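You operate a simulated robot arm through the tools that you are given. There is no shell and no other tool. Be economical: measure what you need, move in short steps, check, and stop when the job is done.

You are at the controls of a simulated robot arm. One attempt, no reset.

Task
Empty the dryer's water tank into the green jug.
Fine: spill a few drops at most; the tank goes back in its drawer, and the drawer is shut.

The check looks at the end state, three seconds after you hand in, the way a careful person would. Anything else that was tipped, shoved, dropped, spilled or broken makes it a failure.

Robot
A 6-joint arm with a two-finger gripper on a trunk, on a base that drives. Base frame: it is fixed to the floor where the robot stands at the start and does not move with it; the origin is under the middle of the robot, x ahead of it, y to its left, z up. Units: m, degrees, N and s.
With the tool pointing down near the work surface it reaches from about 0.3 to 0.74 m from the robot's upright axis, wherever it stands. Its first joint turns from -166.0 to 166.0 degrees. Places, roughly: tank drawer [0.7, 0, 0.8]; tank well [0.7, 0, 0.7]; water tank (8x19x8 cm) [0.7, 0, 0.8]. Payload 1.57 kg.
The TCP is the grasp point between the finger pads, 0.021 m short of the fingertips. In the tool frame z runs along the fingers and y along their closing line. The gripper opens to 0.07 m. The gripper's body begins 0.05 m behind the TCP.
Orientation is that of the tool frame in the base frame, as [roll, pitch, yaw] about the fixed x, y, z axes, in that order (R = Rz(yaw) Ry(pitch) Rx(roll)). With the fingers straight down and closing along the base's y, the tool's x points along the base's -x, its y along +y and its z along -z.

Tools
- The arm moves only by the tool nudge_tool. Its argument "rows" is a list of rows, each a list of 3 entries, a list of its own where there are three numbers: the shift along the tool's x, y, z in m, then the turn, a rotation vector about the tool's x, y, z in degrees, then the gripper command, from -1 (fully open) to 1 (shut), values between in proportion. In form: [[[tx, ty, tz], [wx, wy, wz], gripper], ...]. A call has 1 to 10 rows; each row shifts and turns the commanded pose from where the row before left it, along the tool's axes as they then stand. A row lasts 0.2 s, in which the tool goes at most 0.05 m and 8.6 degrees; a call with a longer step from one row to the next is refused whole, and so is a gripper value outside its range. A pose out of reach is approached as far as the arm can. The call stops where the force on the tool passes 90 N (or 10 N more than at its start, if that is more) or the arm is blocked; 0.2 s more then pass. Each finger halts on what it meets, pressing with about 30 N; the grip force reading is that of the motor and also rises with nothing between the fingers. The clock runs only during rows and for 0.2 s after the last one: add rows that do not move to give the fingers time. The reply holds the time, the measured pose of the TCP, the force on the tool along the base axes, the opening and the grip force, in the units named above and with some noise, with the torque about the TCP (base axes, N m) and any sound that the robot's microphone picked up.
- Cameras (640 x 400 px; columns grow to the right, rows downward): "scene" is now at [0.0021, 0.1112, 1.4974]; the picture's right is [-0.59, -0.80, 0.00], its down [-0.50, 0.37, -0.78] and it looks along [0.63, -0.46, -0.62] (base axes); focal length 254 px, centre (320, 200). "wrist" rides on the gripper at [0.079, 0.004, -0.081] in the tool frame; the picture's right is [-0.05, 1.00, 0.00], its down [-0.67, -0.04, -0.75] and it looks along [-0.74, -0.04, 0.67] (tool axes); focal length 256 px, centre (320, 200). There is no depth. A picture from a camera that has moved, and an enlarged one, comes with that camera's place and axes in the base frame and with its lens. The place of the scene camera against the robot may be out by one fixed shift of up to 0.012 m in any direction.
- capture(camera): a new picture of that camera. The clock stands still meanwhile.
- steer(legs): drives the robot by 1 to 6 legs, each [ahead, left, turn to the left] in m, m and degrees, along the robot's own axes; the way and the turn of a leg run together, so that a leg with both is an arc; at most 1.5 m and 180 degrees a leg. The arm and the cameras ride along, it lands a little off, and it stops where it bumps. It gives what a move gives.
- pan_tilt(pan, tilt): turns the head with the scene camera to pan (to the left, within 155 degrees either way) and tilt (down, from -29 to 69), counted from straight ahead of the robot. It gives what a move gives.
- enlarge(camera, box): a new picture of the part [left, top, right, bottom] of that camera's present view, enlarged. The clock stands still meanwhile.
- sign_off(): hands the job in; it is judged then, once.

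Work in short steps. Places have to be worked out from the pictures, the camera data and where the tool is seen: move nearer, look again, correct. Check each grasp and each placing, and mend what went wrong. You have 120 turns and 98 pictures in all, those below and enlarged ones among them. Open the gripper and draw the arm clear of the work before you hand the job in, unless the task says otherwise; then end with one line.

The tools are called as name(argument=value, ...) on one line, values as JSON. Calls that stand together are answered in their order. nudge_tool: Moves the arm, as the interface text tells. Its arguments: {"type":"object","properties":{"rows":{"type":"array"}},"required":["rows"]} The other tools are called the same way: steer (legs) drives the base; pan_tilt (pan, tilt) turns the head that bears the scene camera; capture (camera) takes a picture; enlarge (camera, box) takes an enlarged picture of a part of a camera's view; sign_off () hands the job in.

At the start:

```text
t: 0.0
eef_pos: [0.364, -0.0974, 1.2988]
ee_rot: [-179.9, 0.1, 180.0]
wrist_force: [-0.2, -0.1, -0.5]
ft_torque: [0.02, -0.03, -0.01]
gripper_width: 0.0698
gripper_force: 0.1
robot x, y, heading: [0.0021, 0.001, 0.0]
head pan, tilt: [-36.4, 38.6]
```

scene: 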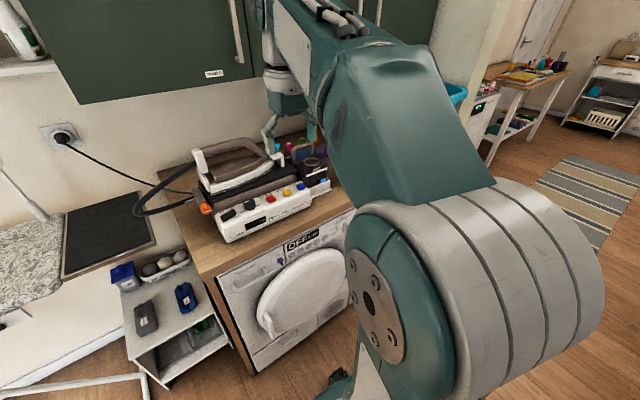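
wrist: 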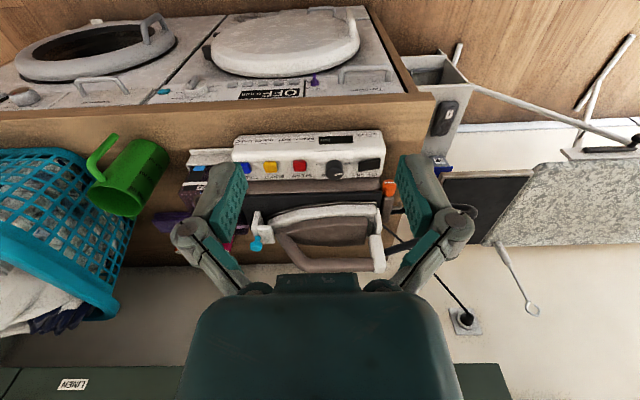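

The scene view is mostly blocked by the arm, so I'll turn the head straight ahead to look at the dryer.

pan_tilt(pan=0, tilt=45)

capture(camera="scene")

```text
t: 1.0
eef_pos: [0.3635, -0.0979, 1.2997]
ee_rot: [180.0, 0.0, -180.0]
wrist_force: [-0.7, -0.3, -0.1]
ft_torque: [-0.01, -0.02, 0.0]
gripper_width: 0.0698
gripper_force: 0.0
robot x, y, heading: [-0.0002, 0.0012, -0.1]
head pan, tilt: [0.0, 45.0]
```

```text
95 pictures are left
camera scene: at [0.0143, 0.1621, 1.488], right [0.0, -1.0, 0.0], down [-0.71, 0.0, -0.71], along [0.71, 0.0, -0.71], focal length 254 px, centre (320, 200)
```

scene: 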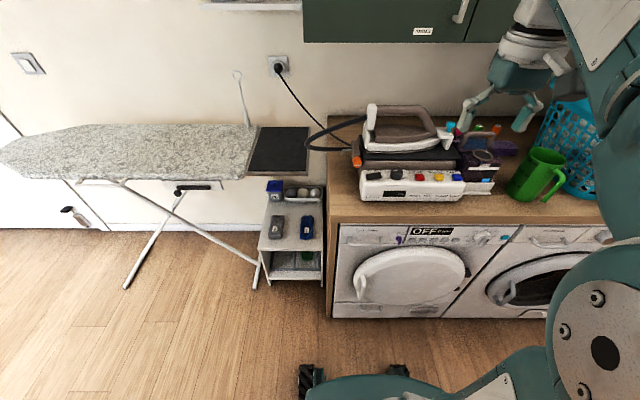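

enlarge(camera="scene", box=[320, 90, 640, 330])

enlarge(camera="wrist", box=[80, 0, 480, 250])

```text
1.67 times, centred on (480, 210) of scene
camera zoom: at [0.0143, 0.1621, 1.488], right [0.0, -1.0, 0.0], down [-0.71, 0.0, -0.71], along [0.71, 0.0, -0.71], focal length 424 px, centre (53, 183)
```

zoom: 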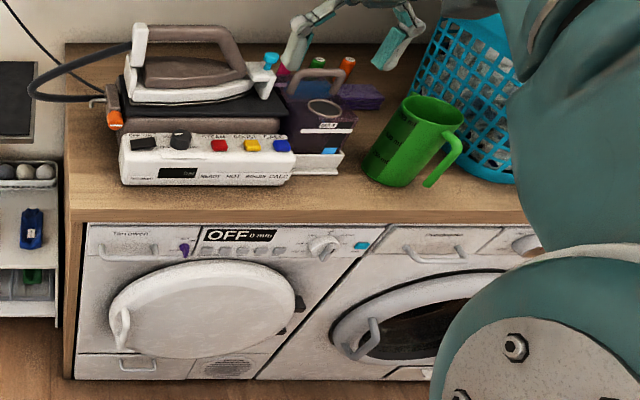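

```text
1.60 times, centred on (280, 125) of wrist
camera zoom: at [0.2854, -0.0941, 1.3811], right [0.05, 1.0, 0.0], down [0.67, -0.04, 0.75], along [0.74, -0.04, -0.67], focal length 410 px, centre (384, 320)
```

zoom: 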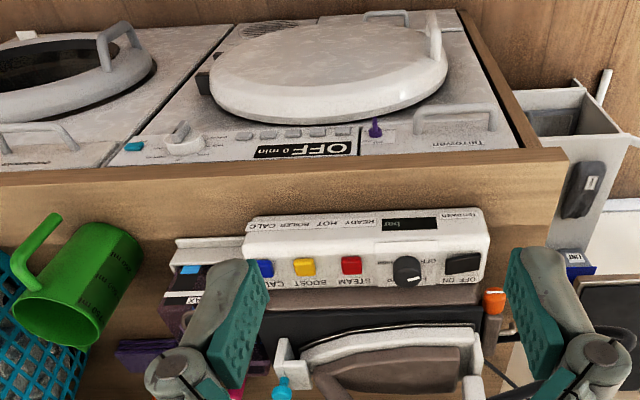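

The left machine is the dryer ("OFF" display), with its tank drawer at the upper left and a purple item beside it. I'll lower the arm in front of it for a closer look.

nudge_tool(rows=[[[0.004, 0.013, 0.036], [0, 0, 0], -1], [[0.004, 0.013, 0.036], [0, 0, 0], -1], [[0.004, 0.013, 0.036], [0, 0, 0], -1], [[0.004, 0.013, 0.036], [0, 0, 0], -1], [[0.004, 0.013, 0.036], [0, 0, 0], -1], [[0.004, 0.013, 0.036], [0, 0, 0], -1], [[0.004, 0.013, 0.036], [0, 0, 0], -1], [[0.004, 0.013, 0.036], [0, 0, 0], -1], [[0.004, 0.013, 0.036], [0, 0, 0], -1], [[0.004, 0.013, 0.036], [0, 0, 0], -1]])

capture(camera="wrist")

capture(camera="scene")

```text
t: 3.2
eef_pos: [0.3242, 0.0327, 0.9394]
ee_rot: [180.0, 0.0, -180.0]
wrist_force: [-0.2, 0.5, -0.1]
ft_torque: [0.01, -0.01, -0.01]
gripper_width: 0.0699
gripper_force: 0.0
robot x, y, heading: [-0.0017, -0.003, -0.2]
head pan, tilt: [0.0, 45.0]
```

```text
92 pictures are left
camera wrist: at [0.2455, 0.0357, 1.0208], right [0.05, 1.0, 0.0], down [0.67, -0.04, 0.75], along [0.74, -0.04, -0.67], focal length 256 px, centre (320, 200)
```

wrist: 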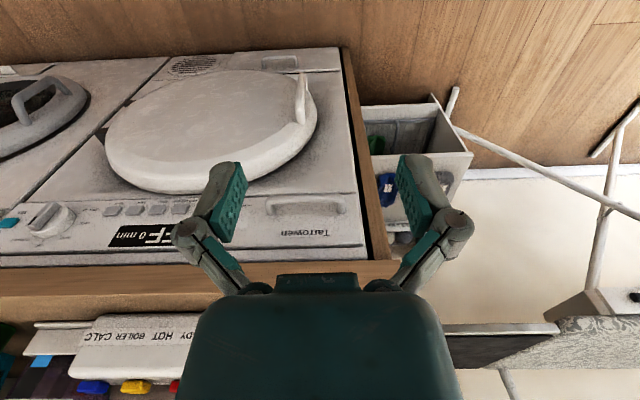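

```text
91 pictures are left
camera scene: at [0.0143, 0.163, 1.4879], right [0.0, -1.0, 0.0], down [-0.71, 0.0, -0.71], along [0.71, 0.0, -0.71], focal length 254 px, centre (320, 200)
```

scene: 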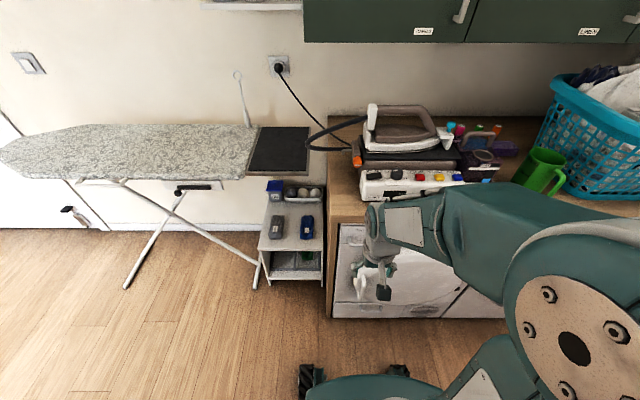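

The handle sits near (0.55, 0, 0.76). I'll move the tool slightly right to see the purple item that a finger hides.

nudge_tool(rows=[[[0, -0.04, 0], [0, 0, 0], -1], [[0, -0.04, 0.0], [0, 0, 0], -1]])

enlarge(camera="wrist", box=[220, 100, 440, 280])

```text
t: 3.8
eef_pos: [0.3243, -0.0506, 0.9393]
ee_rot: [-179.9, 0.1, -179.8]
wrist_force: [0.0, -0.7, -0.5]
ft_torque: [-0.01, 0.01, -0.02]
gripper_width: 0.0701
gripper_force: 0.0
robot x, y, heading: [0.0006, -0.0031, 0.2]
head pan, tilt: [0.0, 45.0]
```

```text
2.22 times, centred on (330, 190) of wrist
camera zoom: at [0.2471, -0.0461, 1.0205], right [0.05, 1.0, 0.0], down [0.67, -0.04, 0.75], along [0.74, -0.04, -0.67], focal length 569 px, centre (298, 222)
```

zoom: 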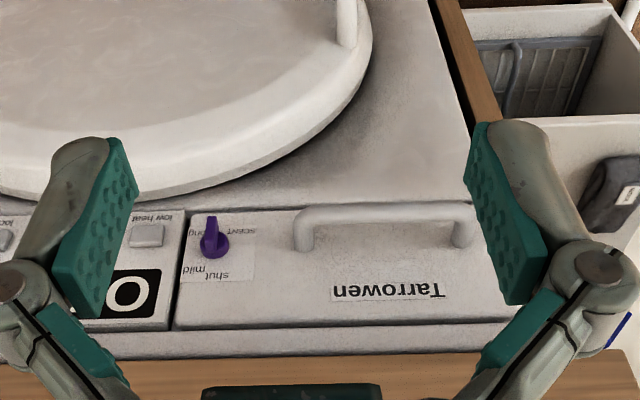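

enlarge(camera="wrist", box=[275, 165, 325, 205])

```text
10.00 times, centred on (300, 185) of wrist
camera zoom: at [0.2471, -0.0461, 1.0205], right [0.05, 1.0, 0.0], down [0.67, -0.04, 0.75], along [0.74, -0.04, -0.67], focal length 2560 px, centre (520, 350)
```

zoom: 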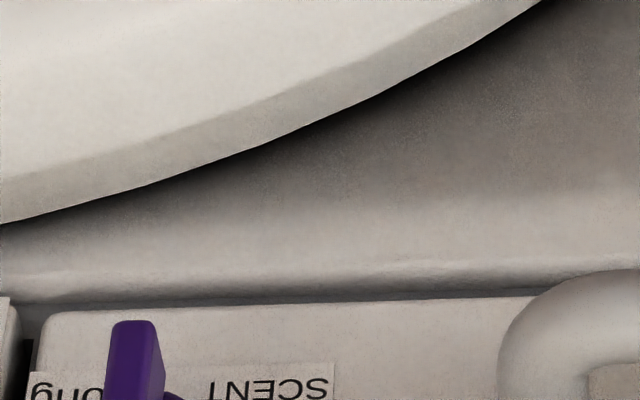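

The purple knob is only a scent dial ("SCENT: mild / strong / shut") beside the handle, so I'll leave it alone. I'll back the base off for working room, then extend the arm and pitch the tool forward to take the handle from the front.

steer(legs=[[-0.22, 0, 0]])

nudge_tool(rows=[[[-0.04, 0.01, 0], [0, 0, 0], -1], [[-0.04, 0.01, 0], [0, 0, 0], -1], [[-0.04, 0.01, 0], [0, 0, 0], -1], [[-0.04, 0.01, 0], [0, 0, 0], -1], [[-0.04, 0.01, 0], [0, 0, 0], -1], [[-0.04, 0, 0], [0, 0, 0], -1]])

nudge_tool(rows=[[[0, 0, 0], [0, -8, 0], -1], [[0, 0, 0], [0, -8, 0], -1], [[0, 0, 0], [0, -8, 0], -1], [[0, 0, 0], [0, -8, 0], -1], [[0, 0, 0], [0, -8, 0], -1], [[0, 0, 0], [0, -8, 0], -1], [[0, 0, 0], [0, -8, 0], -1], [[0, 0, 0], [0, -8, 0], -1], [[0, 0, 0], [0, -6, 0], -1]])

capture(camera="wrist")

capture(camera="scene")

```text
t: 5.5
eef_pos: [0.1021, -0.0481, 0.9393]
ee_rot: [179.9, 0.0, -180.0]
wrist_force: [-0.2, -0.1, 0.7]
ft_torque: [0.0, 0.02, -0.03]
gripper_width: 0.0699
gripper_force: 0.0
robot x, y, heading: [-0.2257, -0.0025, -0.2]
head pan, tilt: [0.0, 45.0]
```

```text
t: 6.9
eef_pos: [0.342, 0.0011, 0.9382]
ee_rot: [179.9, 0.0, 179.9]
wrist_force: [1.2, -0.5, -0.1]
ft_torque: [-0.01, -0.04, 0.0]
gripper_width: 0.0698
gripper_force: 0.0
robot x, y, heading: [-0.2208, -0.0014, -0.2]
head pan, tilt: [0.0, 45.0]
```

```text
t: 8.9
eef_pos: [0.3416, 0.0002, 0.9392]
ee_rot: [180.0, 70.1, 179.9]
wrist_force: [-0.2, 0.7, 0.2]
ft_torque: [-0.01, 0.0, 0.0]
gripper_width: 0.0698
gripper_force: 0.0
robot x, y, heading: [-0.2239, 0.0008, -0.3]
head pan, tilt: [0.0, 45.0]
```

```text
88 pictures are left
camera wrist: at [0.2393, 0.0044, 0.8924], right [0.02, 1.0, 0.05], down [-0.47, -0.03, 0.88], along [0.88, -0.04, 0.47], focal length 256 px, centre (320, 200)
```

wrist: 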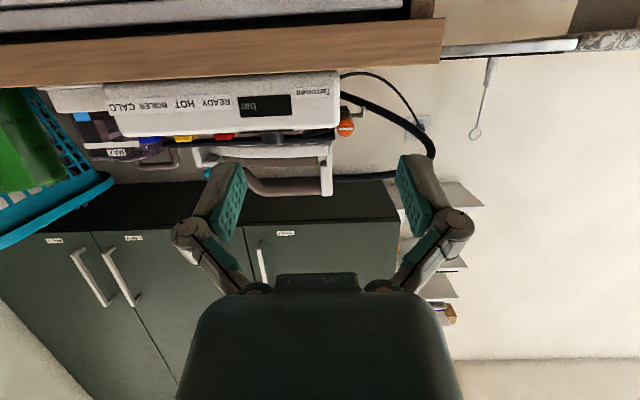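

```text
87 pictures are left
camera scene: at [-0.2083, 0.1628, 1.488], right [0.0, -1.0, 0.0], down [-0.71, 0.0, -0.71], along [0.71, 0.0, -0.71], focal length 254 px, centre (320, 200)
```

scene: 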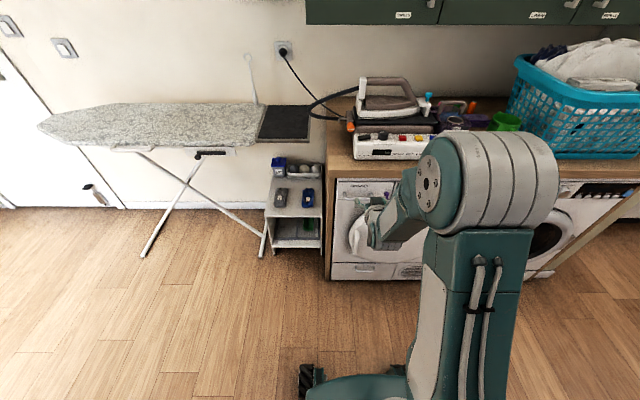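

The fingers close sideways here, but the bar handle is horizontal, so I'll roll the tool 90° and then come down to the handle height.

nudge_tool(rows=[[[0, 0, 0], [0, 0, 8.5], -1], [[0, 0, 0], [0, 0, 8.5], -1], [[0, 0, 0], [0, 0, 8.5], -1], [[0, 0, 0], [0, 0, 8.5], -1], [[0, 0, 0], [0, 0, 8.5], -1], [[0, 0, 0], [0, 0, 8.5], -1], [[0, 0, 0], [0, 0, 8.5], -1], [[0, 0, 0], [0, 0, 8.5], -1], [[0, 0, 0], [0, 0, 8.5], -1], [[0, 0, 0], [0, 0, 8.5], -1]])

nudge_tool(rows=[[[0, 0, 0], [0, 0, 5], -1]])

capture(camera="wrist")

```text
t: 11.1
eef_pos: [0.3435, 0.0001, 0.94]
ee_rot: [110.0, 4.5, 91.5]
wrist_force: [-0.1, 0.4, -0.1]
ft_torque: [0.01, -0.02, -0.01]
gripper_width: 0.0697
gripper_force: 0.0
robot x, y, heading: [-0.2254, -0.0002, -0.3]
head pan, tilt: [0.0, 45.0]
```

```text
t: 11.5
eef_pos: [0.3413, -0.0001, 0.9402]
ee_rot: [109.9, -0.1, 89.8]
wrist_force: [0.7, 0.0, 0.1]
ft_torque: [0.0, 0.01, -0.02]
gripper_width: 0.0702
gripper_force: 0.0
robot x, y, heading: [-0.2223, -0.0003, -0.1]
head pan, tilt: [0.0, 45.0]
```

```text
86 pictures are left
camera wrist: at [0.2684, 0.0792, 0.9715], right [0.34, -0.06, 0.94], down [-0.71, -0.66, 0.22], along [0.61, -0.75, -0.27], focal length 256 px, centre (320, 200)
```

wrist: 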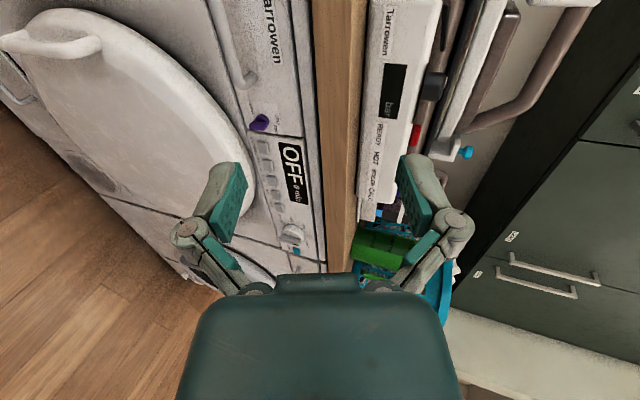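

Handle geometry agrees again (bar right end ≈ y −0.06, z≈0.76 at x≈0.55). Moving to a pre-grasp about 8 cm short of it.

nudge_tool(rows=[[[0, -0.02, 0.035], [0, 0, 0], -1], [[0, -0.02, 0.035], [0, 0, 0], -1], [[0, -0.02, 0.036], [0, 0, 0], -1], [[0, -0.02, 0.036], [0, 0, 0], -1], [[0, -0.018, 0.036], [0, 0, 0], -1]])

capture(camera="wrist")

enlarge(camera="scene", box=[320, 160, 480, 290])

```text
t: 12.7
eef_pos: [0.475, 0.002, 0.7866]
ee_rot: [110.1, 0.0, 89.9]
wrist_force: [0.2, 0.3, 0.5]
ft_torque: [0.0, -0.01, -0.05]
gripper_width: 0.0698
gripper_force: 0.1
robot x, y, heading: [-0.2242, 0.0016, -0.2]
head pan, tilt: [0.0, 45.0]
```

```text
85 pictures are left
camera wrist: at [0.4017, 0.0805, 0.8179], right [0.34, -0.05, 0.94], down [-0.71, -0.66, 0.22], along [0.61, -0.75, -0.26], focal length 256 px, centre (320, 200)
```

wrist: 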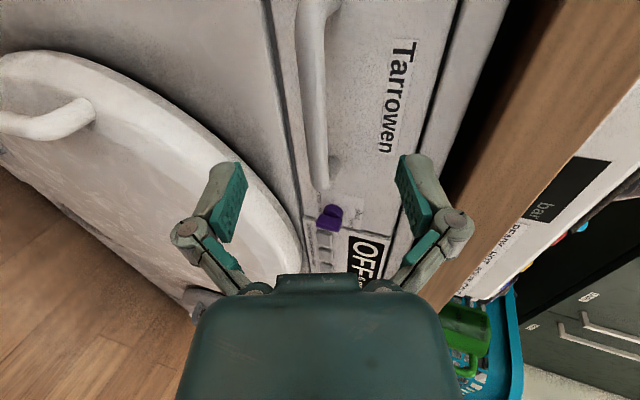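

```text
3.08 times, centred on (400, 225) of scene
camera zoom: at [-0.2074, 0.1628, 1.488], right [0.0, -1.0, 0.0], down [-0.71, 0.0, -0.71], along [0.71, 0.0, -0.71], focal length 782 px, centre (74, 123)
```

zoom: 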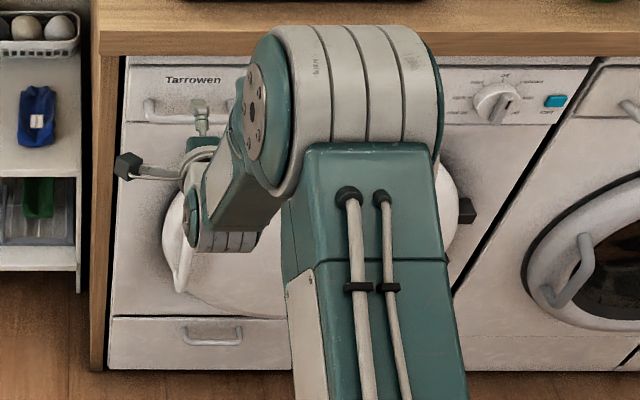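

The bar lines up with the finger gap. I'll go forward 5.5 cm and check before closing.

nudge_tool(rows=[[[0, 0, 0.03], [0, 0, 0], -1], [[0, 0, 0.025], [0, 0, 0], -1]])

capture(camera="wrist")

enlarge(camera="scene", box=[330, 170, 410, 230])

```text
t: 13.3
eef_pos: [0.5269, -0.0027, 0.7675]
ee_rot: [109.9, 0.1, 89.9]
wrist_force: [-0.1, 0.5, -0.5]
ft_torque: [-0.01, -0.02, 0.01]
gripper_width: 0.0698
gripper_force: 0.0
robot x, y, heading: [-0.2245, -0.0003, -0.2]
head pan, tilt: [0.0, 45.0]
```

```text
83 pictures are left
camera wrist: at [0.4537, 0.0769, 0.7996], right [0.34, -0.05, 0.94], down [-0.71, -0.66, 0.22], along [0.61, -0.75, -0.27], focal length 256 px, centre (320, 200)
```

wrist: 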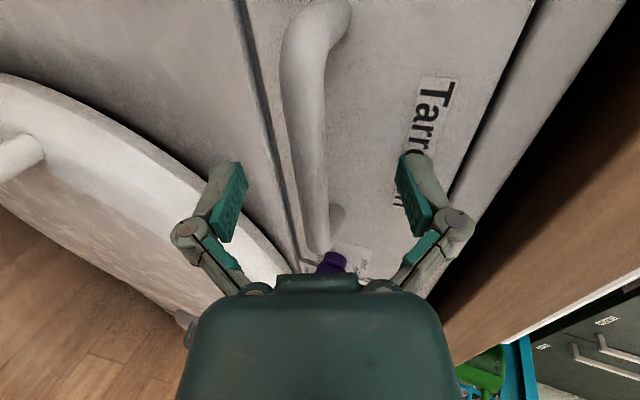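

```text
6.67 times, centred on (370, 200) of scene
camera zoom: at [-0.2073, 0.1627, 1.488], right [0.0, -1.0, 0.0], down [-0.71, 0.0, -0.71], along [0.71, 0.0, -0.71], focal length 1694 px, centre (-13, 200)
```

zoom: 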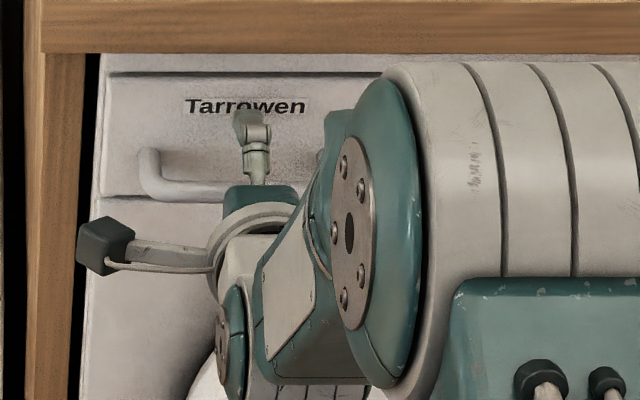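

The bar is between the fingers, about 2 cm ahead of the TCP. I'll move 2 cm more, then close.

nudge_tool(rows=[[[0, -0.003, 0.01], [0, 0, 0], -1], [[0, 0, 0.01], [0, 0, 0], -1], [[0, 0, 0], [0, 0, 0], -1]])

nudge_tool(rows=[[[0, 0, 0], [0, 0, 0], -0.2], [[0, 0, 0], [0, 0, 0], 0.3], [[0, 0, 0], [0, 0, 0], 0.6], [[0, 0, 0], [0, 0, 0], 1], [[0, 0, 0], [0, 0, 0], 1]])

capture(camera="wrist")

```text
t: 13.9
eef_pos: [0.5385, -0.0016, 0.7679]
ee_rot: [108.8, 0.0, 89.8]
wrist_force: [-52.9, -0.2, 30.7]
ft_torque: [-0.03, -2.37, -0.01]
gripper_width: 0.0704
gripper_force: 0.0
robot x, y, heading: [-0.2252, 0.0023, -0.2]
head pan, tilt: [0.0, 45.0]
stopped in row 2: the force on the tool passed its limit at 105 N (the readings are from after the stop); the commanded pose is now the measured one
```

```text
t: 15.1
eef_pos: [0.5391, -0.0019, 0.7605]
ee_rot: [109.7, -0.1, 89.8]
wrist_force: [-25.9, -0.8, -16.1]
ft_torque: [-0.17, 0.34, -0.06]
gripper_width: 0.0149
gripper_force: 32.2
robot x, y, heading: [-0.2277, 0.0028, -0.0]
head pan, tilt: [0.0, 45.0]
```

```text
81 pictures are left
camera wrist: at [0.4667, 0.0775, 0.7912], right [0.34, -0.05, 0.94], down [-0.71, -0.66, 0.22], along [0.61, -0.75, -0.26], focal length 256 px, centre (320, 200)
```

wrist: 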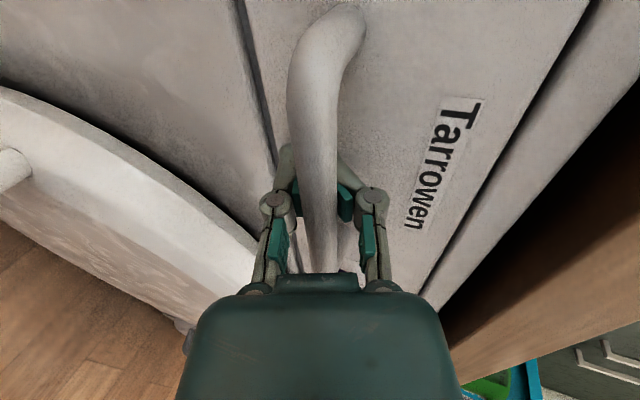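

The bar is gripped (15 mm wide, 32 N). I'll pull gently towards the robot to start the drawer.

nudge_tool(rows=[[[0, -0.0034, -0.0094], [0, 0, 0], 1], [[0, -0.0034, -0.0094], [0, 0, 0], 1], [[0, -0.0034, -0.0094], [0, 0, 0], 1], [[0, -0.0034, -0.0094], [0, 0, 0], 1], [[0, -0.0034, -0.0094], [0, 0, 0], 1]])

capture(camera="wrist")

```text
t: 16.3
eef_pos: [0.4912, -0.0017, 0.7599]
ee_rot: [109.7, 0.0, 89.9]
wrist_force: [1.4, 0.4, -32.1]
ft_torque: [0.13, -0.02, -0.07]
gripper_width: 0.0145
gripper_force: 32.5
robot x, y, heading: [-0.2258, 0.0025, -0.4]
head pan, tilt: [0.0, 45.0]
```

```text
80 pictures are left
camera wrist: at [0.4185, 0.0777, 0.7911], right [0.34, -0.05, 0.94], down [-0.72, -0.66, 0.22], along [0.61, -0.75, -0.26], focal length 256 px, centre (320, 200)
```

wrist: 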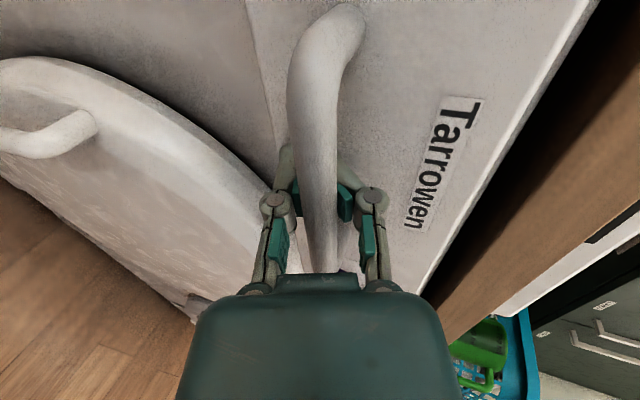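

The drawer slides. There's a downward load of about 32 N, so I'll relieve that a little as I keep pulling.

nudge_tool(rows=[[[0, -0.0054, -0.0087], [0, 0, 0], 1], [[0, -0.0054, -0.0087], [0, 0, 0], 1], [[0, -0.0034, -0.0094], [0, 0, 0], 1], [[0, -0.0034, -0.0094], [0, 0, 0], 1], [[0, -0.0034, -0.0094], [0, 0, 0], 1], [[0, -0.0034, -0.0094], [0, 0, 0], 1]])

capture(camera="scene")

```text
t: 17.7
eef_pos: [0.4338, -0.0017, 0.7593]
ee_rot: [109.0, 0.0, 89.7]
wrist_force: [1.2, -4.2, 9.8]
ft_torque: [-0.38, 0.78, -0.12]
gripper_width: 0.0147
gripper_force: 32.3
robot x, y, heading: [-0.225, 0.0035, -0.2]
head pan, tilt: [0.0, 45.0]
```

```text
79 pictures are left
camera scene: at [-0.2086, 0.1621, 1.4881], right [0.0, -1.0, 0.0], down [-0.71, 0.0, -0.71], along [0.71, 0.0, -0.71], focal length 254 px, centre (320, 200)
```

scene: 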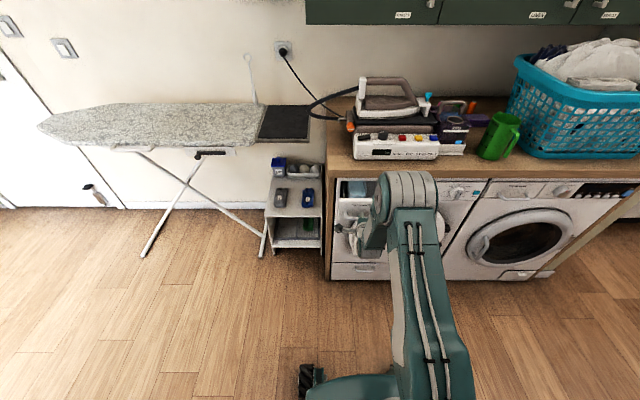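

Drawer is about 11 cm open and the tank is coming into view. I'll keep pulling.

nudge_tool(rows=[[[0, -0.0034, -0.0094], [0, 0, 0], 1], [[0, -0.0034, -0.0094], [0, 0, 0], 1], [[0, -0.0034, -0.0094], [0, 0, 0], 1], [[0, -0.0034, -0.0094], [0, 0, 0], 1], [[0, -0.0034, -0.0094], [0, 0, 0], 1], [[0, -0.0034, -0.0094], [0, 0, 0], 1], [[0, -0.0034, -0.0094], [0, 0, 0], 1]])

enlarge(camera="scene", box=[320, 150, 440, 240])

```text
t: 19.3
eef_pos: [0.3631, -0.0011, 0.7584]
ee_rot: [108.7, -0.1, 89.8]
wrist_force: [1.5, -7.6, 41.2]
ft_torque: [-0.15, 1.18, 0.27]
gripper_width: 0.0146
gripper_force: 31.6
robot x, y, heading: [-0.2223, -0.0013, -0.2]
head pan, tilt: [0.0, 45.0]
```

```text
4.44 times, centred on (380, 195) of scene
camera zoom: at [-0.2112, 0.1613, 1.4884], right [0.0, -1.0, 0.0], down [-0.71, 0.0, -0.71], along [0.71, 0.0, -0.71], focal length 1129 px, centre (53, 222)
```

zoom: 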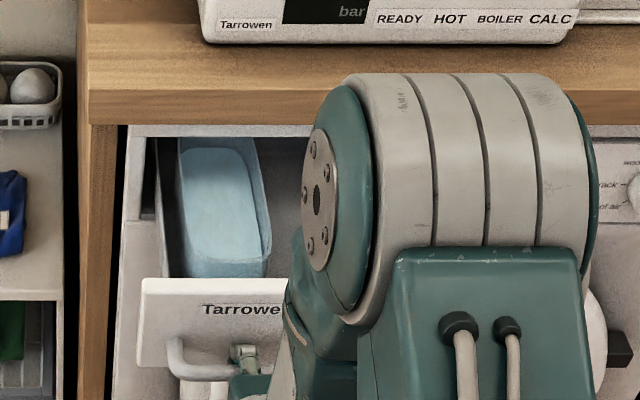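

The tank is an open trough lying front-to-back at the drawer's left, full of water. I'll pull a bit more while easing the load upward.

nudge_tool(rows=[[[0, -0.0014, -0.0101], [0, 0, 0], 1], [[0, -0.0014, -0.0101], [0, 0, 0], 1], [[0, -0.0034, -0.0094], [0, 0, 0], 1], [[0, -0.0034, -0.0094], [0, 0, 0], 1], [[0, 0, 0], [0, 0, 0], 1]])

enlarge(camera="scene", box=[320, 150, 440, 240])

```text
t: 20.5
eef_pos: [0.3193, -0.0001, 0.7596]
ee_rot: [109.6, 0.0, 89.8]
wrist_force: [-2.8, -5.6, 6.2]
ft_torque: [-0.02, 0.26, 0.37]
gripper_width: 0.015
gripper_force: 32.0
robot x, y, heading: [-0.2227, 0.0018, -0.2]
head pan, tilt: [0.0, 45.0]
```

```text
4.44 times, centred on (380, 195) of scene
camera zoom: at [-0.2089, 0.1616, 1.4882], right [0.0, -1.0, 0.0], down [-0.71, 0.0, -0.71], along [0.71, 0.0, -0.71], focal length 1129 px, centre (53, 222)
```

zoom: 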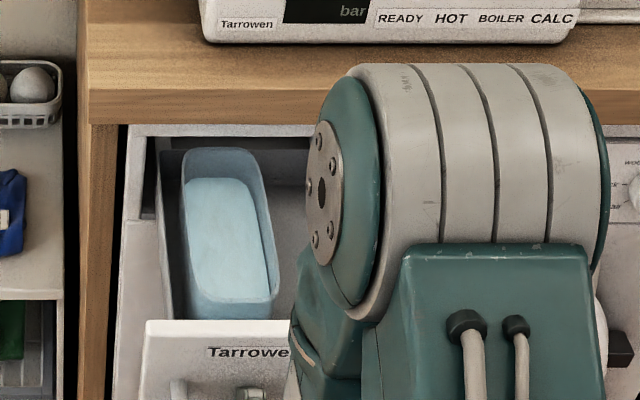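

The tank's rear end (x≈0.58) is still slightly beneath the countertop edge (x≈0.545). I'll pull a few cm more in small steps, watching for the end stop.

nudge_tool(rows=[[[0, -0.0034, -0.0094], [0, 0, 0], 1], [[0, -0.0034, -0.0094], [0, 0, 0], 1], [[0, -0.0034, -0.0094], [0, 0, 0], 1]])

```text
t: 21.3
eef_pos: [0.2914, -0.0015, 0.7602]
ee_rot: [109.8, 0.1, 90.0]
wrist_force: [0.9, 9.2, -20.1]
ft_torque: [-0.13, -0.12, -0.62]
gripper_width: 0.0148
gripper_force: 31.7
robot x, y, heading: [-0.2214, 0.0013, 0.1]
head pan, tilt: [0.0, 45.0]
```

nudge_tool(rows=[[[0, -0.0044, -0.0094], [0, 0, 0], 1], [[0, -0.0044, -0.0094], [0, 0, 0], 1]])

enlarge(camera="scene", box=[320, 150, 440, 240])

```text
t: 21.9
eef_pos: [0.2721, -0.0001, 0.7594]
ee_rot: [109.2, 0.1, 89.9]
wrist_force: [1.9, 12.9, -6.7]
ft_torque: [-0.01, 0.44, 0.36]
gripper_width: 0.0148
gripper_force: 31.5
robot x, y, heading: [-0.2229, 0.0004, -0.3]
head pan, tilt: [0.0, 45.0]
```

```text
4.44 times, centred on (380, 195) of scene
camera zoom: at [-0.2078, 0.1649, 1.4877], right [0.0, -1.0, 0.0], down [-0.71, 0.0, -0.71], along [0.71, 0.0, -0.71], focal length 1129 px, centre (53, 222)
```

zoom: 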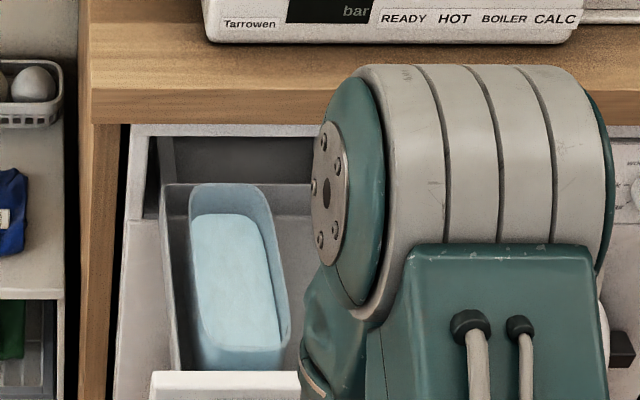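

The drawer is out about 27 cm and the tank is clear of the counter. I'll release the handle and back straight off.

nudge_tool(rows=[[[0, 0, 0], [0, 0, 0], 0], [[0, 0, 0], [0, 0, 0], -1], [[0, 0, 0], [0, 0, 0], -1], [[0, 0, -0.015], [0, 0, 0], -1], [[0, 0, -0.015], [0, 0, 0], -1], [[0, 0, -0.015], [0, 0, 0], -1], [[0, 0, -0.015], [0, 0, 0], -1]])

capture(camera="wrist")

```text
t: 23.5
eef_pos: [0.2134, -0.0006, 0.7781]
ee_rot: [109.3, 0.1, 89.7]
wrist_force: [-0.2, 0.5, -0.1]
ft_torque: [0.01, 0.01, 0.0]
gripper_width: 0.0702
gripper_force: 0.2
robot x, y, heading: [-0.2214, -0.0025, -0.1]
head pan, tilt: [0.0, 45.0]
```

```text
75 pictures are left
camera wrist: at [0.1405, 0.0789, 0.8102], right [0.33, -0.05, 0.94], down [-0.72, -0.66, 0.21], along [0.61, -0.75, -0.26], focal length 256 px, centre (320, 200)
```

wrist: 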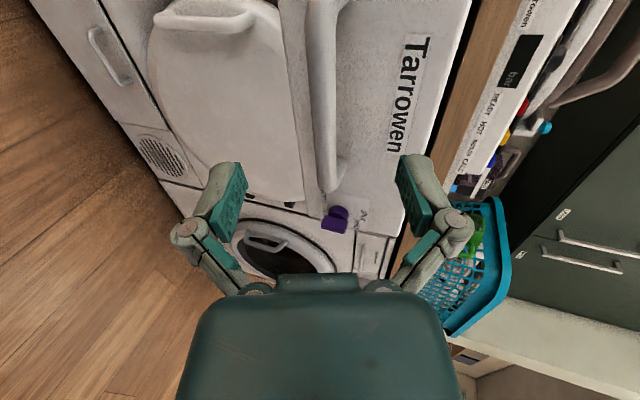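

Handle released cleanly. Now I'll raise the arm and turn the tool down to inspect the tank closely.

nudge_tool(rows=[[[0, 0.038, -0.0137], [0, 0, 0], -1], [[0, 0.038, -0.0137], [0, 0, 0], -1], [[0, 0.038, -0.0137], [0, 0, 0], -1], [[0, 0.038, -0.0137], [0, 0, 0], -1], [[0, 0.038, -0.0137], [0, 0, 0], -1], [[0, 0.038, -0.0137], [0, 0, 0], -1], [[0, 0.0, 0.03], [0, 0, 0], -1], [[0, 0.0, 0.03], [0, 0, 0], -1], [[0, 0.0, 0.03], [0, 0, 0], -1]])

nudge_tool(rows=[[[0.02, 0, 0], [8, 0, 0], -1], [[0.02, 0, 0], [8, 0, 0], -1], [[0.02, 0, 0], [8, 0, 0], -1], [[0.02, 0, 0], [8, 0, 0], -1], [[0.02, 0, 0], [8, 0, 0], -1], [[0.02, 0, 0], [8, 0, 0], -1], [[0.02, 0, 0], [8, 0, 0], -1], [[0.02, 0, 0], [8, 0, 0], -1], [[0.02, 0, 0], [6, 0, 0], -1]])

capture(camera="wrist")

capture(camera="scene")

```text
t: 25.5
eef_pos: [0.3389, -0.0003, 0.9781]
ee_rot: [109.3, 0.0, 89.8]
wrist_force: [0.1, 0.3, -0.1]
ft_torque: [-0.02, 0.0, -0.01]
gripper_width: 0.0699
gripper_force: 0.1
out of reach, approached as far as the arm can: row 1, 2, 3, 4
robot x, y, heading: [-0.2259, -0.0003, -0.0]
head pan, tilt: [0.0, 45.0]
```

```text
t: 27.5
eef_pos: [0.3432, 0.1269, 0.9699]
ee_rot: [161.8, 4.9, 86.0]
wrist_force: [-0.1, 0.4, 0.4]
ft_torque: [-0.04, 0.01, 0.0]
gripper_width: 0.0702
gripper_force: 0.0
out of reach, approached as far as the arm can: row 3, 4, 5, 6, 9
robot x, y, heading: [-0.2256, 0.0031, -0.1]
head pan, tilt: [0.0, 45.0]
```

```text
74 pictures are left
camera wrist: at [0.3299, 0.2142, 1.0413], right [0.94, -0.09, 0.31], down [-0.31, -0.58, 0.75], along [0.11, -0.81, -0.58], focal length 256 px, centre (320, 200)
```

wrist: 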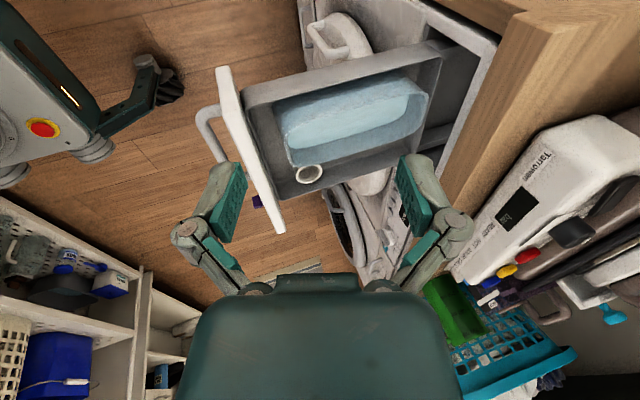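

```text
73 pictures are left
camera scene: at [-0.2084, 0.1646, 1.4878], right [0.0, -1.0, 0.0], down [-0.71, 0.0, -0.71], along [0.71, 0.0, -0.71], focal length 254 px, centre (320, 200)
```

scene: 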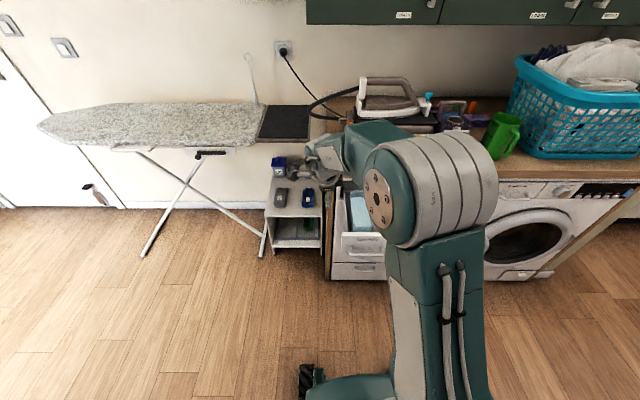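

enlarge(camera="wrist", box=[190, 30, 480, 220])

```text
2.11 times, centred on (335, 125) of wrist
camera zoom: at [0.3299, 0.2142, 1.0413], right [0.94, -0.09, 0.31], down [-0.31, -0.58, 0.75], along [0.11, -0.81, -0.58], focal length 539 px, centre (288, 358)
```

zoom: 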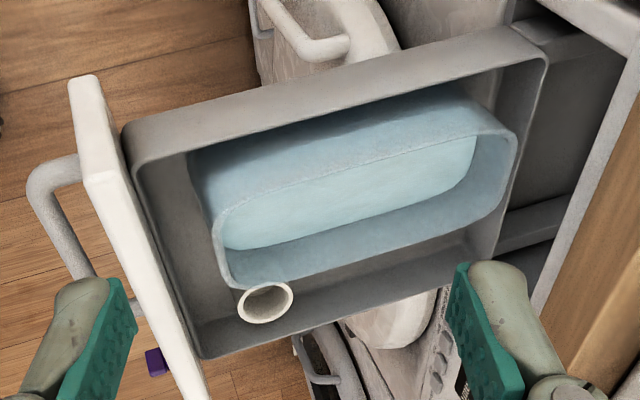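

There's a white ring beside the tank's front right. I'll roll the wrist back to the initial orientation and view this from the robot's side, from higher.

nudge_tool(rows=[[[0, 0, -0.01], [0, 0, -8.5], -1], [[0, 0, -0.01], [0, 0, -8.5], -1], [[0, 0, -0.01], [0, 0, -8.5], -1], [[0, 0, -0.01], [0, 0, -8.5], -1], [[0, 0, -0.01], [0, 0, -8.5], -1], [[0, 0, -0.01], [0, 0, -8.5], -1], [[0, 0, -0.01], [0, 0, -8.5], -1], [[0, 0, -0.01], [0, 0, -8.5], -1], [[0, 0, -0.01], [0, 0, -8.5], -1], [[0, 0, -0.01], [0, 0, -8.5], -1]])

capture(camera="wrist")

```text
t: 29.7
eef_pos: [0.2767, 0.1676, 1.0178]
ee_rot: [-177.2, 18.0, 172.3]
wrist_force: [0.3, -0.1, 0.7]
ft_torque: [0.01, 0.0, 0.05]
gripper_width: 0.0699
gripper_force: 0.2
out of reach, approached as far as the arm can: row 1, 2, 3, 4, 5, 6, 7, 8, 9, 10
robot x, y, heading: [-0.2219, -0.0018, -0.0]
head pan, tilt: [0.0, 45.0]
```

```text
71 pictures are left
camera wrist: at [0.18, 0.1876, 1.0695], right [0.2, 0.98, -0.03], down [0.4, -0.05, 0.92], along [0.9, -0.19, -0.4], focal length 256 px, centre (320, 200)
```

wrist: 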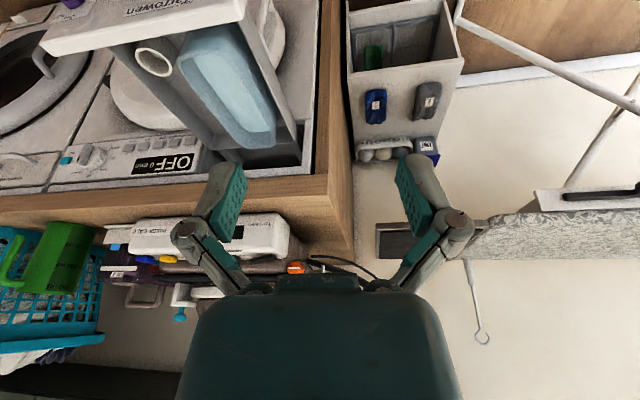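

The ring belongs to a cup by the scent dial (a scent cartridge), so I must avoid it. I'll level the tool and centre it for a top view of the tank.

nudge_tool(rows=[[[0.0, -0.02, -0.01], [0, 8, 0], -1], [[0, -0.02, -0.01], [0, 8, 0], -1], [[0, -0.02, -0.01], [0, 2, 0], -1], [[0, -0.02, -0.01], [2.8, 0, 0], -1], [[0, -0.02, 0], [0, 0, -7.7], -1], [[0, -0.02, 0], [0, 0, 0], -1], [[0, -0.02, 0], [0, 0, 0], -1]])

capture(camera="wrist")

```text
t: 31.3
eef_pos: [0.2342, 0.0413, 1.0387]
ee_rot: [-166.0, 5.2, 179.1]
wrist_force: [0.0, -0.2, 0.5]
ft_torque: [-0.03, -0.02, 0.01]
gripper_width: 0.0702
gripper_force: 0.0
out of reach, approached as far as the arm can: row 1, 2, 3
robot x, y, heading: [-0.2252, -0.0036, -0.2]
head pan, tilt: [0.0, 45.0]
```

```text
70 pictures are left
camera wrist: at [0.1495, 0.0654, 1.109], right [0.09, 0.97, -0.23], down [0.6, 0.13, 0.79], along [0.8, -0.21, -0.57], focal length 256 px, centre (320, 200)
```

wrist: 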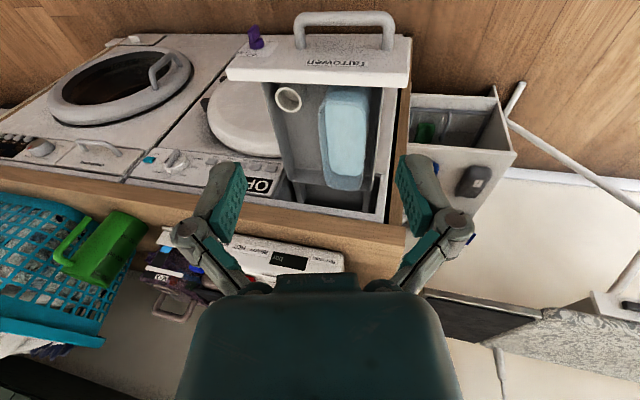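

nudge_tool(rows=[[[0, 0, 0], [-7, 2.5, 0], -1], [[0, 0, 0], [-7, 2.5, 0], -1]])

enlarge(camera="wrist", box=[230, 0, 450, 220])

```text
t: 31.9
eef_pos: [0.2341, 0.0421, 1.0396]
ee_rot: [-166.2, 5.2, 179.0]
wrist_force: [0.1, -0.3, -0.5]
ft_torque: [-0.01, 0.02, -0.01]
gripper_width: 0.07
gripper_force: 0.0
out of reach, approached as far as the arm can: row 1, 2
robot x, y, heading: [-0.2201, -0.0005, -0.3]
head pan, tilt: [0.0, 45.0]
```

```text
1.82 times, centred on (340, 110) of wrist
camera zoom: at [0.1495, 0.0659, 1.1091], right [0.09, 0.97, -0.23], down [0.6, 0.13, 0.79], along [0.8, -0.21, -0.57], focal length 465 px, centre (284, 364)
```

zoom: 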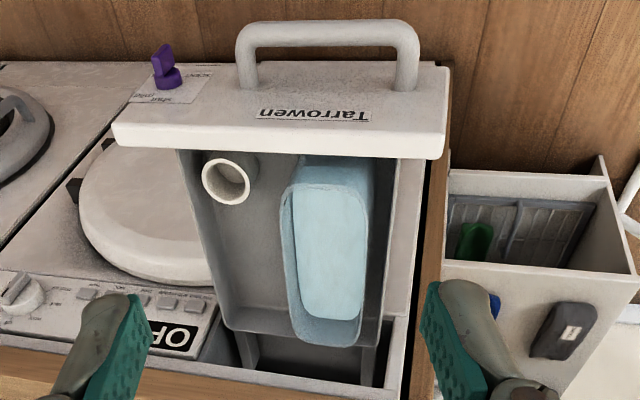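

The arm is near a joint limit here. I'll move forward and down towards a pose that was reachable before, and level out there.

nudge_tool(rows=[[[-0.03, -0.01, 0.02], [0, 0, 0], -1], [[-0.03, -0.01, 0.02], [0, 0, 0], -1], [[-0.03, -0.01, 0.02], [0, 0, 0], -1], [[0, 0, 0.02], [-5, 0, 0], -1], [[0, 0, 0], [-5, 0, 0], -1], [[0, 0, 0], [-4, 0, 0], -1]])

```text
t: 33.3
eef_pos: [0.3232, -0.0043, 0.9803]
ee_rot: [-167.3, 5.8, 179.1]
wrist_force: [-1.0, 0.5, -0.6]
ft_torque: [-0.02, -0.01, -0.03]
gripper_width: 0.0703
gripper_force: 0.0
out of reach, approached as far as the arm can: row 4, 5, 6
robot x, y, heading: [-0.224, -0.0, -0.4]
head pan, tilt: [0.0, 45.0]
```

A wrist joint is on the wrong side; I'll retrace the rotations (roll back, pitch forward, roll back, pitch down) to restore the original arm branch.

nudge_tool(rows=[[[0, 0, 0], [0, 0, 8.5], -1], [[0, 0, 0], [0, 0, 8.5], -1], [[0, 0, 0], [0, 0, 8.5], -1], [[0, 0, 0], [0, 0, 8.5], -1], [[0, 0, 0], [0, 0, 8.5], -1], [[0, 0, 0], [0, 0, 8.5], -1], [[0, 0, 0], [0, 0, 8.5], -1], [[0, 0, 0], [0, 0, 8.5], -1], [[0, 0, 0], [0, 0, 8.5], -1], [[0, 0, 0], [0, 0, 8.5], -1]])

nudge_tool(rows=[[[0, 0, 0], [-8, 0, 0], -1], [[0, 0, 0], [-8, 0, 0], -1], [[0, 0, 0], [-8, 0, 0], -1], [[0, 0, 0], [-8, 0, 0], -1], [[0, 0, 0], [-8, 0, 0], -1], [[0, 0, 0], [-8, 0, 0], -1]])

```text
t: 35.5
eef_pos: [0.3246, -0.004, 0.9818]
ee_rot: [175.3, 13.1, 92.7]
wrist_force: [0.6, -0.4, 0.2]
ft_torque: [-0.01, -0.01, 0.02]
gripper_width: 0.0699
gripper_force: 0.1
robot x, y, heading: [-0.2232, -0.0002, 0.0]
head pan, tilt: [0.0, 45.0]
```

```text
t: 36.9
eef_pos: [0.3263, -0.011, 0.9823]
ee_rot: [134.9, 14.5, 91.5]
wrist_force: [0.6, 0.0, -0.5]
ft_torque: [0.0, 0.01, 0.01]
gripper_width: 0.0701
gripper_force: 0.0
out of reach, approached as far as the arm can: row 5, 6
robot x, y, heading: [-0.223, -0.0021, -0.0]
head pan, tilt: [0.0, 45.0]
```

nudge_tool(rows=[[[0, 0, 0], [0, 5, 5], -1], [[0, 0, 0], [0, 5, 5], -1], [[0, 0, 0], [0, 0, 0], -1]])

capture(camera="scene")

```text
t: 37.7
eef_pos: [0.3281, -0.0107, 0.9862]
ee_rot: [133.9, 5.1, 91.6]
wrist_force: [0.0, 0.0, 0.4]
ft_torque: [0.01, 0.0, 0.0]
gripper_width: 0.07
gripper_force: 0.0
out of reach, approached as far as the arm can: row 2
robot x, y, heading: [-0.2232, -0.0007, -0.5]
head pan, tilt: [0.0, 45.0]
```

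```text
68 pictures are left
camera scene: at [-0.2089, 0.1627, 1.488], right [0.0, -1.0, 0.0], down [-0.71, 0.0, -0.71], along [0.71, 0.0, -0.71], focal length 254 px, centre (320, 200)
```

scene: 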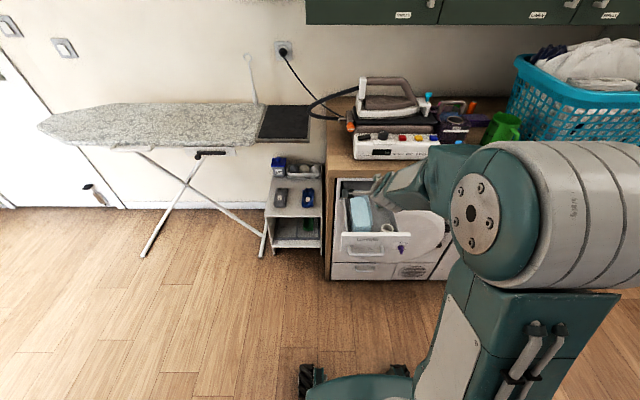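

I'll extend forward and up over the counter front with the tool nearer horizontal, where the wrist is less folded.

nudge_tool(rows=[[[0, 0.02, 0.02], [0, 0, 0], -1], [[0, 0.02, 0.02], [0, 0, 0], -1], [[0, 0.02, 0.02], [0, 0, 0], -1], [[0, 0, 0], [-6, 0, 0], -1], [[0, 0, 0], [-6, 0, 0], -1], [[0, 0, 0], [-6, 0, 0], -1], [[0, 0, 0], [-6, 3, 3], -1]])

```text
t: 39.3
eef_pos: [0.4081, -0.0275, 0.9817]
ee_rot: [129.5, 7.6, 87.3]
wrist_force: [-0.2, -0.5, 1.0]
ft_torque: [0.02, -0.02, 0.06]
gripper_width: 0.0698
gripper_force: 0.0
out of reach, approached as far as the arm can: row 4, 5, 6, 7
robot x, y, heading: [-0.2225, 0.003, -0.5]
head pan, tilt: [0.0, 45.0]
```

I'll roll back, then lift toward the high start pose where the joints should unwind.

nudge_tool(rows=[[[0, 0.02, -0.03], [0, 0, 0], -1], [[0, 0.02, -0.03], [0, 0, 0], -1], [[0, 0.02, -0.03], [0, 0, 0], -1], [[0, 0.02, -0.03], [0, 0, 0], -1], [[0, 0.02, -0.03], [0, 0, 0], -1], [[0, 0.02, -0.03], [0, 0, 0], -1], [[0, 0.02, -0.02], [0, 0, 0], -1]])

nudge_tool(rows=[[[0, 0, 0], [-6, 0, 0], -1], [[0, 0, 0], [-6, 0, 0], -1]])

```text
t: 40.9
eef_pos: [0.3447, 0.0093, 1.2167]
ee_rot: [129.6, 7.6, 87.3]
wrist_force: [0.0, 0.3, 0.8]
ft_torque: [0.01, -0.02, -0.04]
gripper_width: 0.0699
gripper_force: 0.1
robot x, y, heading: [-0.2207, 0.0014, -0.4]
head pan, tilt: [0.0, 45.0]
```

```text
t: 41.5
eef_pos: [0.3448, 0.0085, 1.2151]
ee_rot: [117.4, 7.7, 87.3]
wrist_force: [0.2, 0.3, -0.5]
ft_torque: [0.03, -0.02, -0.01]
gripper_width: 0.07
gripper_force: 0.1
robot x, y, heading: [-0.224, 0.0002, 0.1]
head pan, tilt: [0.0, 45.0]
```

Higher up the rotation works. Continue unwinding: roll −90° about the tool axis, here in the free space.

nudge_tool(rows=[[[0, 0, 0], [-4, 0, 0], -1], [[0, 0, 0], [-4, 7, 0], -1], [[0, 0, 0], [0, 0, -8.5], -1], [[0, 0, 0], [0, 0, -8.5], -1], [[0, 0, 0], [0, 0, -8.5], -1], [[0, 0, 0], [0, 0, -8.5], -1], [[0, 0, 0], [0, 0, -8.5], -1], [[0, 0, 0], [0, 0, -8.5], -1], [[0, 0, 0], [0, 0, -8.5], -1], [[0, 0, 0], [0, 0, -8.5], -1]])

nudge_tool(rows=[[[0, 0, 0], [0, 0, -8.5], -1], [[0, 0, 0], [0, 0, -8.5], -1], [[0, 0, 0], [0, 8, 0], -1], [[0, 0, 0], [0, 8, 0], -1], [[0, 0, 0], [0, 8, 0], -1], [[0, 0, 0], [0, 8, 0], -1], [[0, 0, 0], [0, 8, 0], -1]])

```text
t: 43.7
eef_pos: [0.3432, 0.0068, 1.2141]
ee_rot: [142.2, 64.1, 141.2]
wrist_force: [-0.3, 0.1, 0.6]
ft_torque: [0.01, 0.02, 0.01]
gripper_width: 0.0701
gripper_force: 0.0
robot x, y, heading: [-0.2256, -0.0012, -0.2]
head pan, tilt: [0.0, 45.0]
```

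```text
t: 45.3
eef_pos: [0.3474, 0.0284, 1.2163]
ee_rot: [176.8, 37.9, -173.6]
wrist_force: [0.3, 0.4, 0.3]
ft_torque: [-0.03, 0.01, 0.02]
gripper_width: 0.0701
gripper_force: 0.1
out of reach, approached as far as the arm can: row 3, 4, 5
robot x, y, heading: [-0.2265, 0.0014, -0.4]
head pan, tilt: [0.0, 45.0]
```

nudge_tool(rows=[[[0, 0, 0], [0, 8, 0], -1], [[0, 0, 0], [0, 8, 0], -1], [[0, 0, 0], [0, 8, 0], -1], [[0, 0, 0], [0, 8, 0], -1], [[0, 0, 0], [0, 6, 0], -1], [[0, 0, 0], [3, 0, 0], -1], [[0, 0, 0], [0, 0, 6], -1]])

capture(camera="scene")

```text
t: 46.9
eef_pos: [0.3465, 0.0286, 1.2184]
ee_rot: [-179.6, 0.1, -177.6]
wrist_force: [-0.2, -0.6, 0.2]
ft_torque: [0.0, -0.02, -0.02]
gripper_width: 0.0701
gripper_force: 0.0
robot x, y, heading: [-0.2241, 0.0035, -0.0]
head pan, tilt: [0.0, 45.0]
```

```text
67 pictures are left
camera scene: at [-0.2083, 0.163, 1.488], right [0.0, -1.0, 0.0], down [-0.71, 0.0, -0.71], along [0.71, 0.0, -0.71], focal length 254 px, centre (320, 200)
```

scene: 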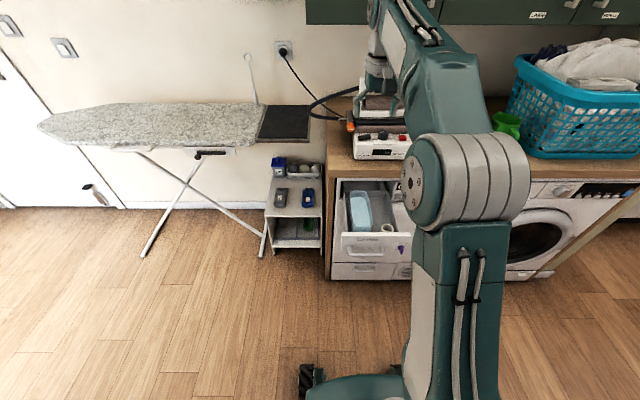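

Tool is properly down again. View the tank from here.

nudge_tool(rows=[[[0.03, 0, 0.02], [0, 0, 2.4], -1], [[0.03, 0, 0.03], [0, 0, 0], -1], [[0.03, 0, 0.04], [0, 0, 0], -1], [[0, 0, 0.04], [0, 0, 0], -1]])

enlarge(camera="wrist", box=[200, 0, 440, 160])

```text
t: 47.9
eef_pos: [0.2539, 0.0281, 1.0856]
ee_rot: [-179.6, 0.2, -179.9]
wrist_force: [-0.9, 0.4, 0.6]
ft_torque: [0.0, -0.03, 0.03]
gripper_width: 0.0699
gripper_force: 0.1
robot x, y, heading: [-0.2251, -0.0007, -0.1]
head pan, tilt: [0.0, 45.0]
```

```text
2.50 times, centred on (320, 80) of wrist
camera zoom: at [0.1768, 0.0331, 1.1663], right [0.05, 1.0, -0.01], down [0.66, -0.03, 0.75], along [0.75, -0.04, -0.66], focal length 640 px, centre (320, 500)
```

zoom: 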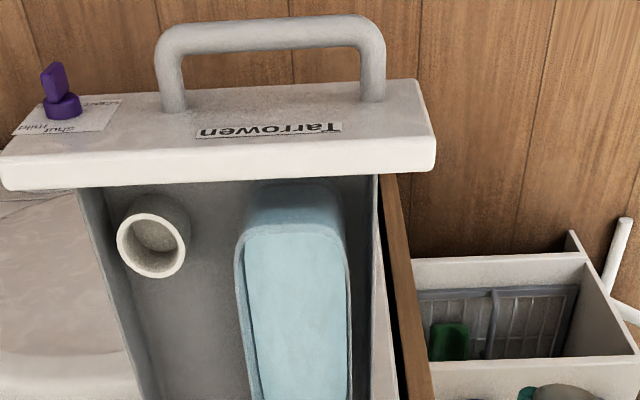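

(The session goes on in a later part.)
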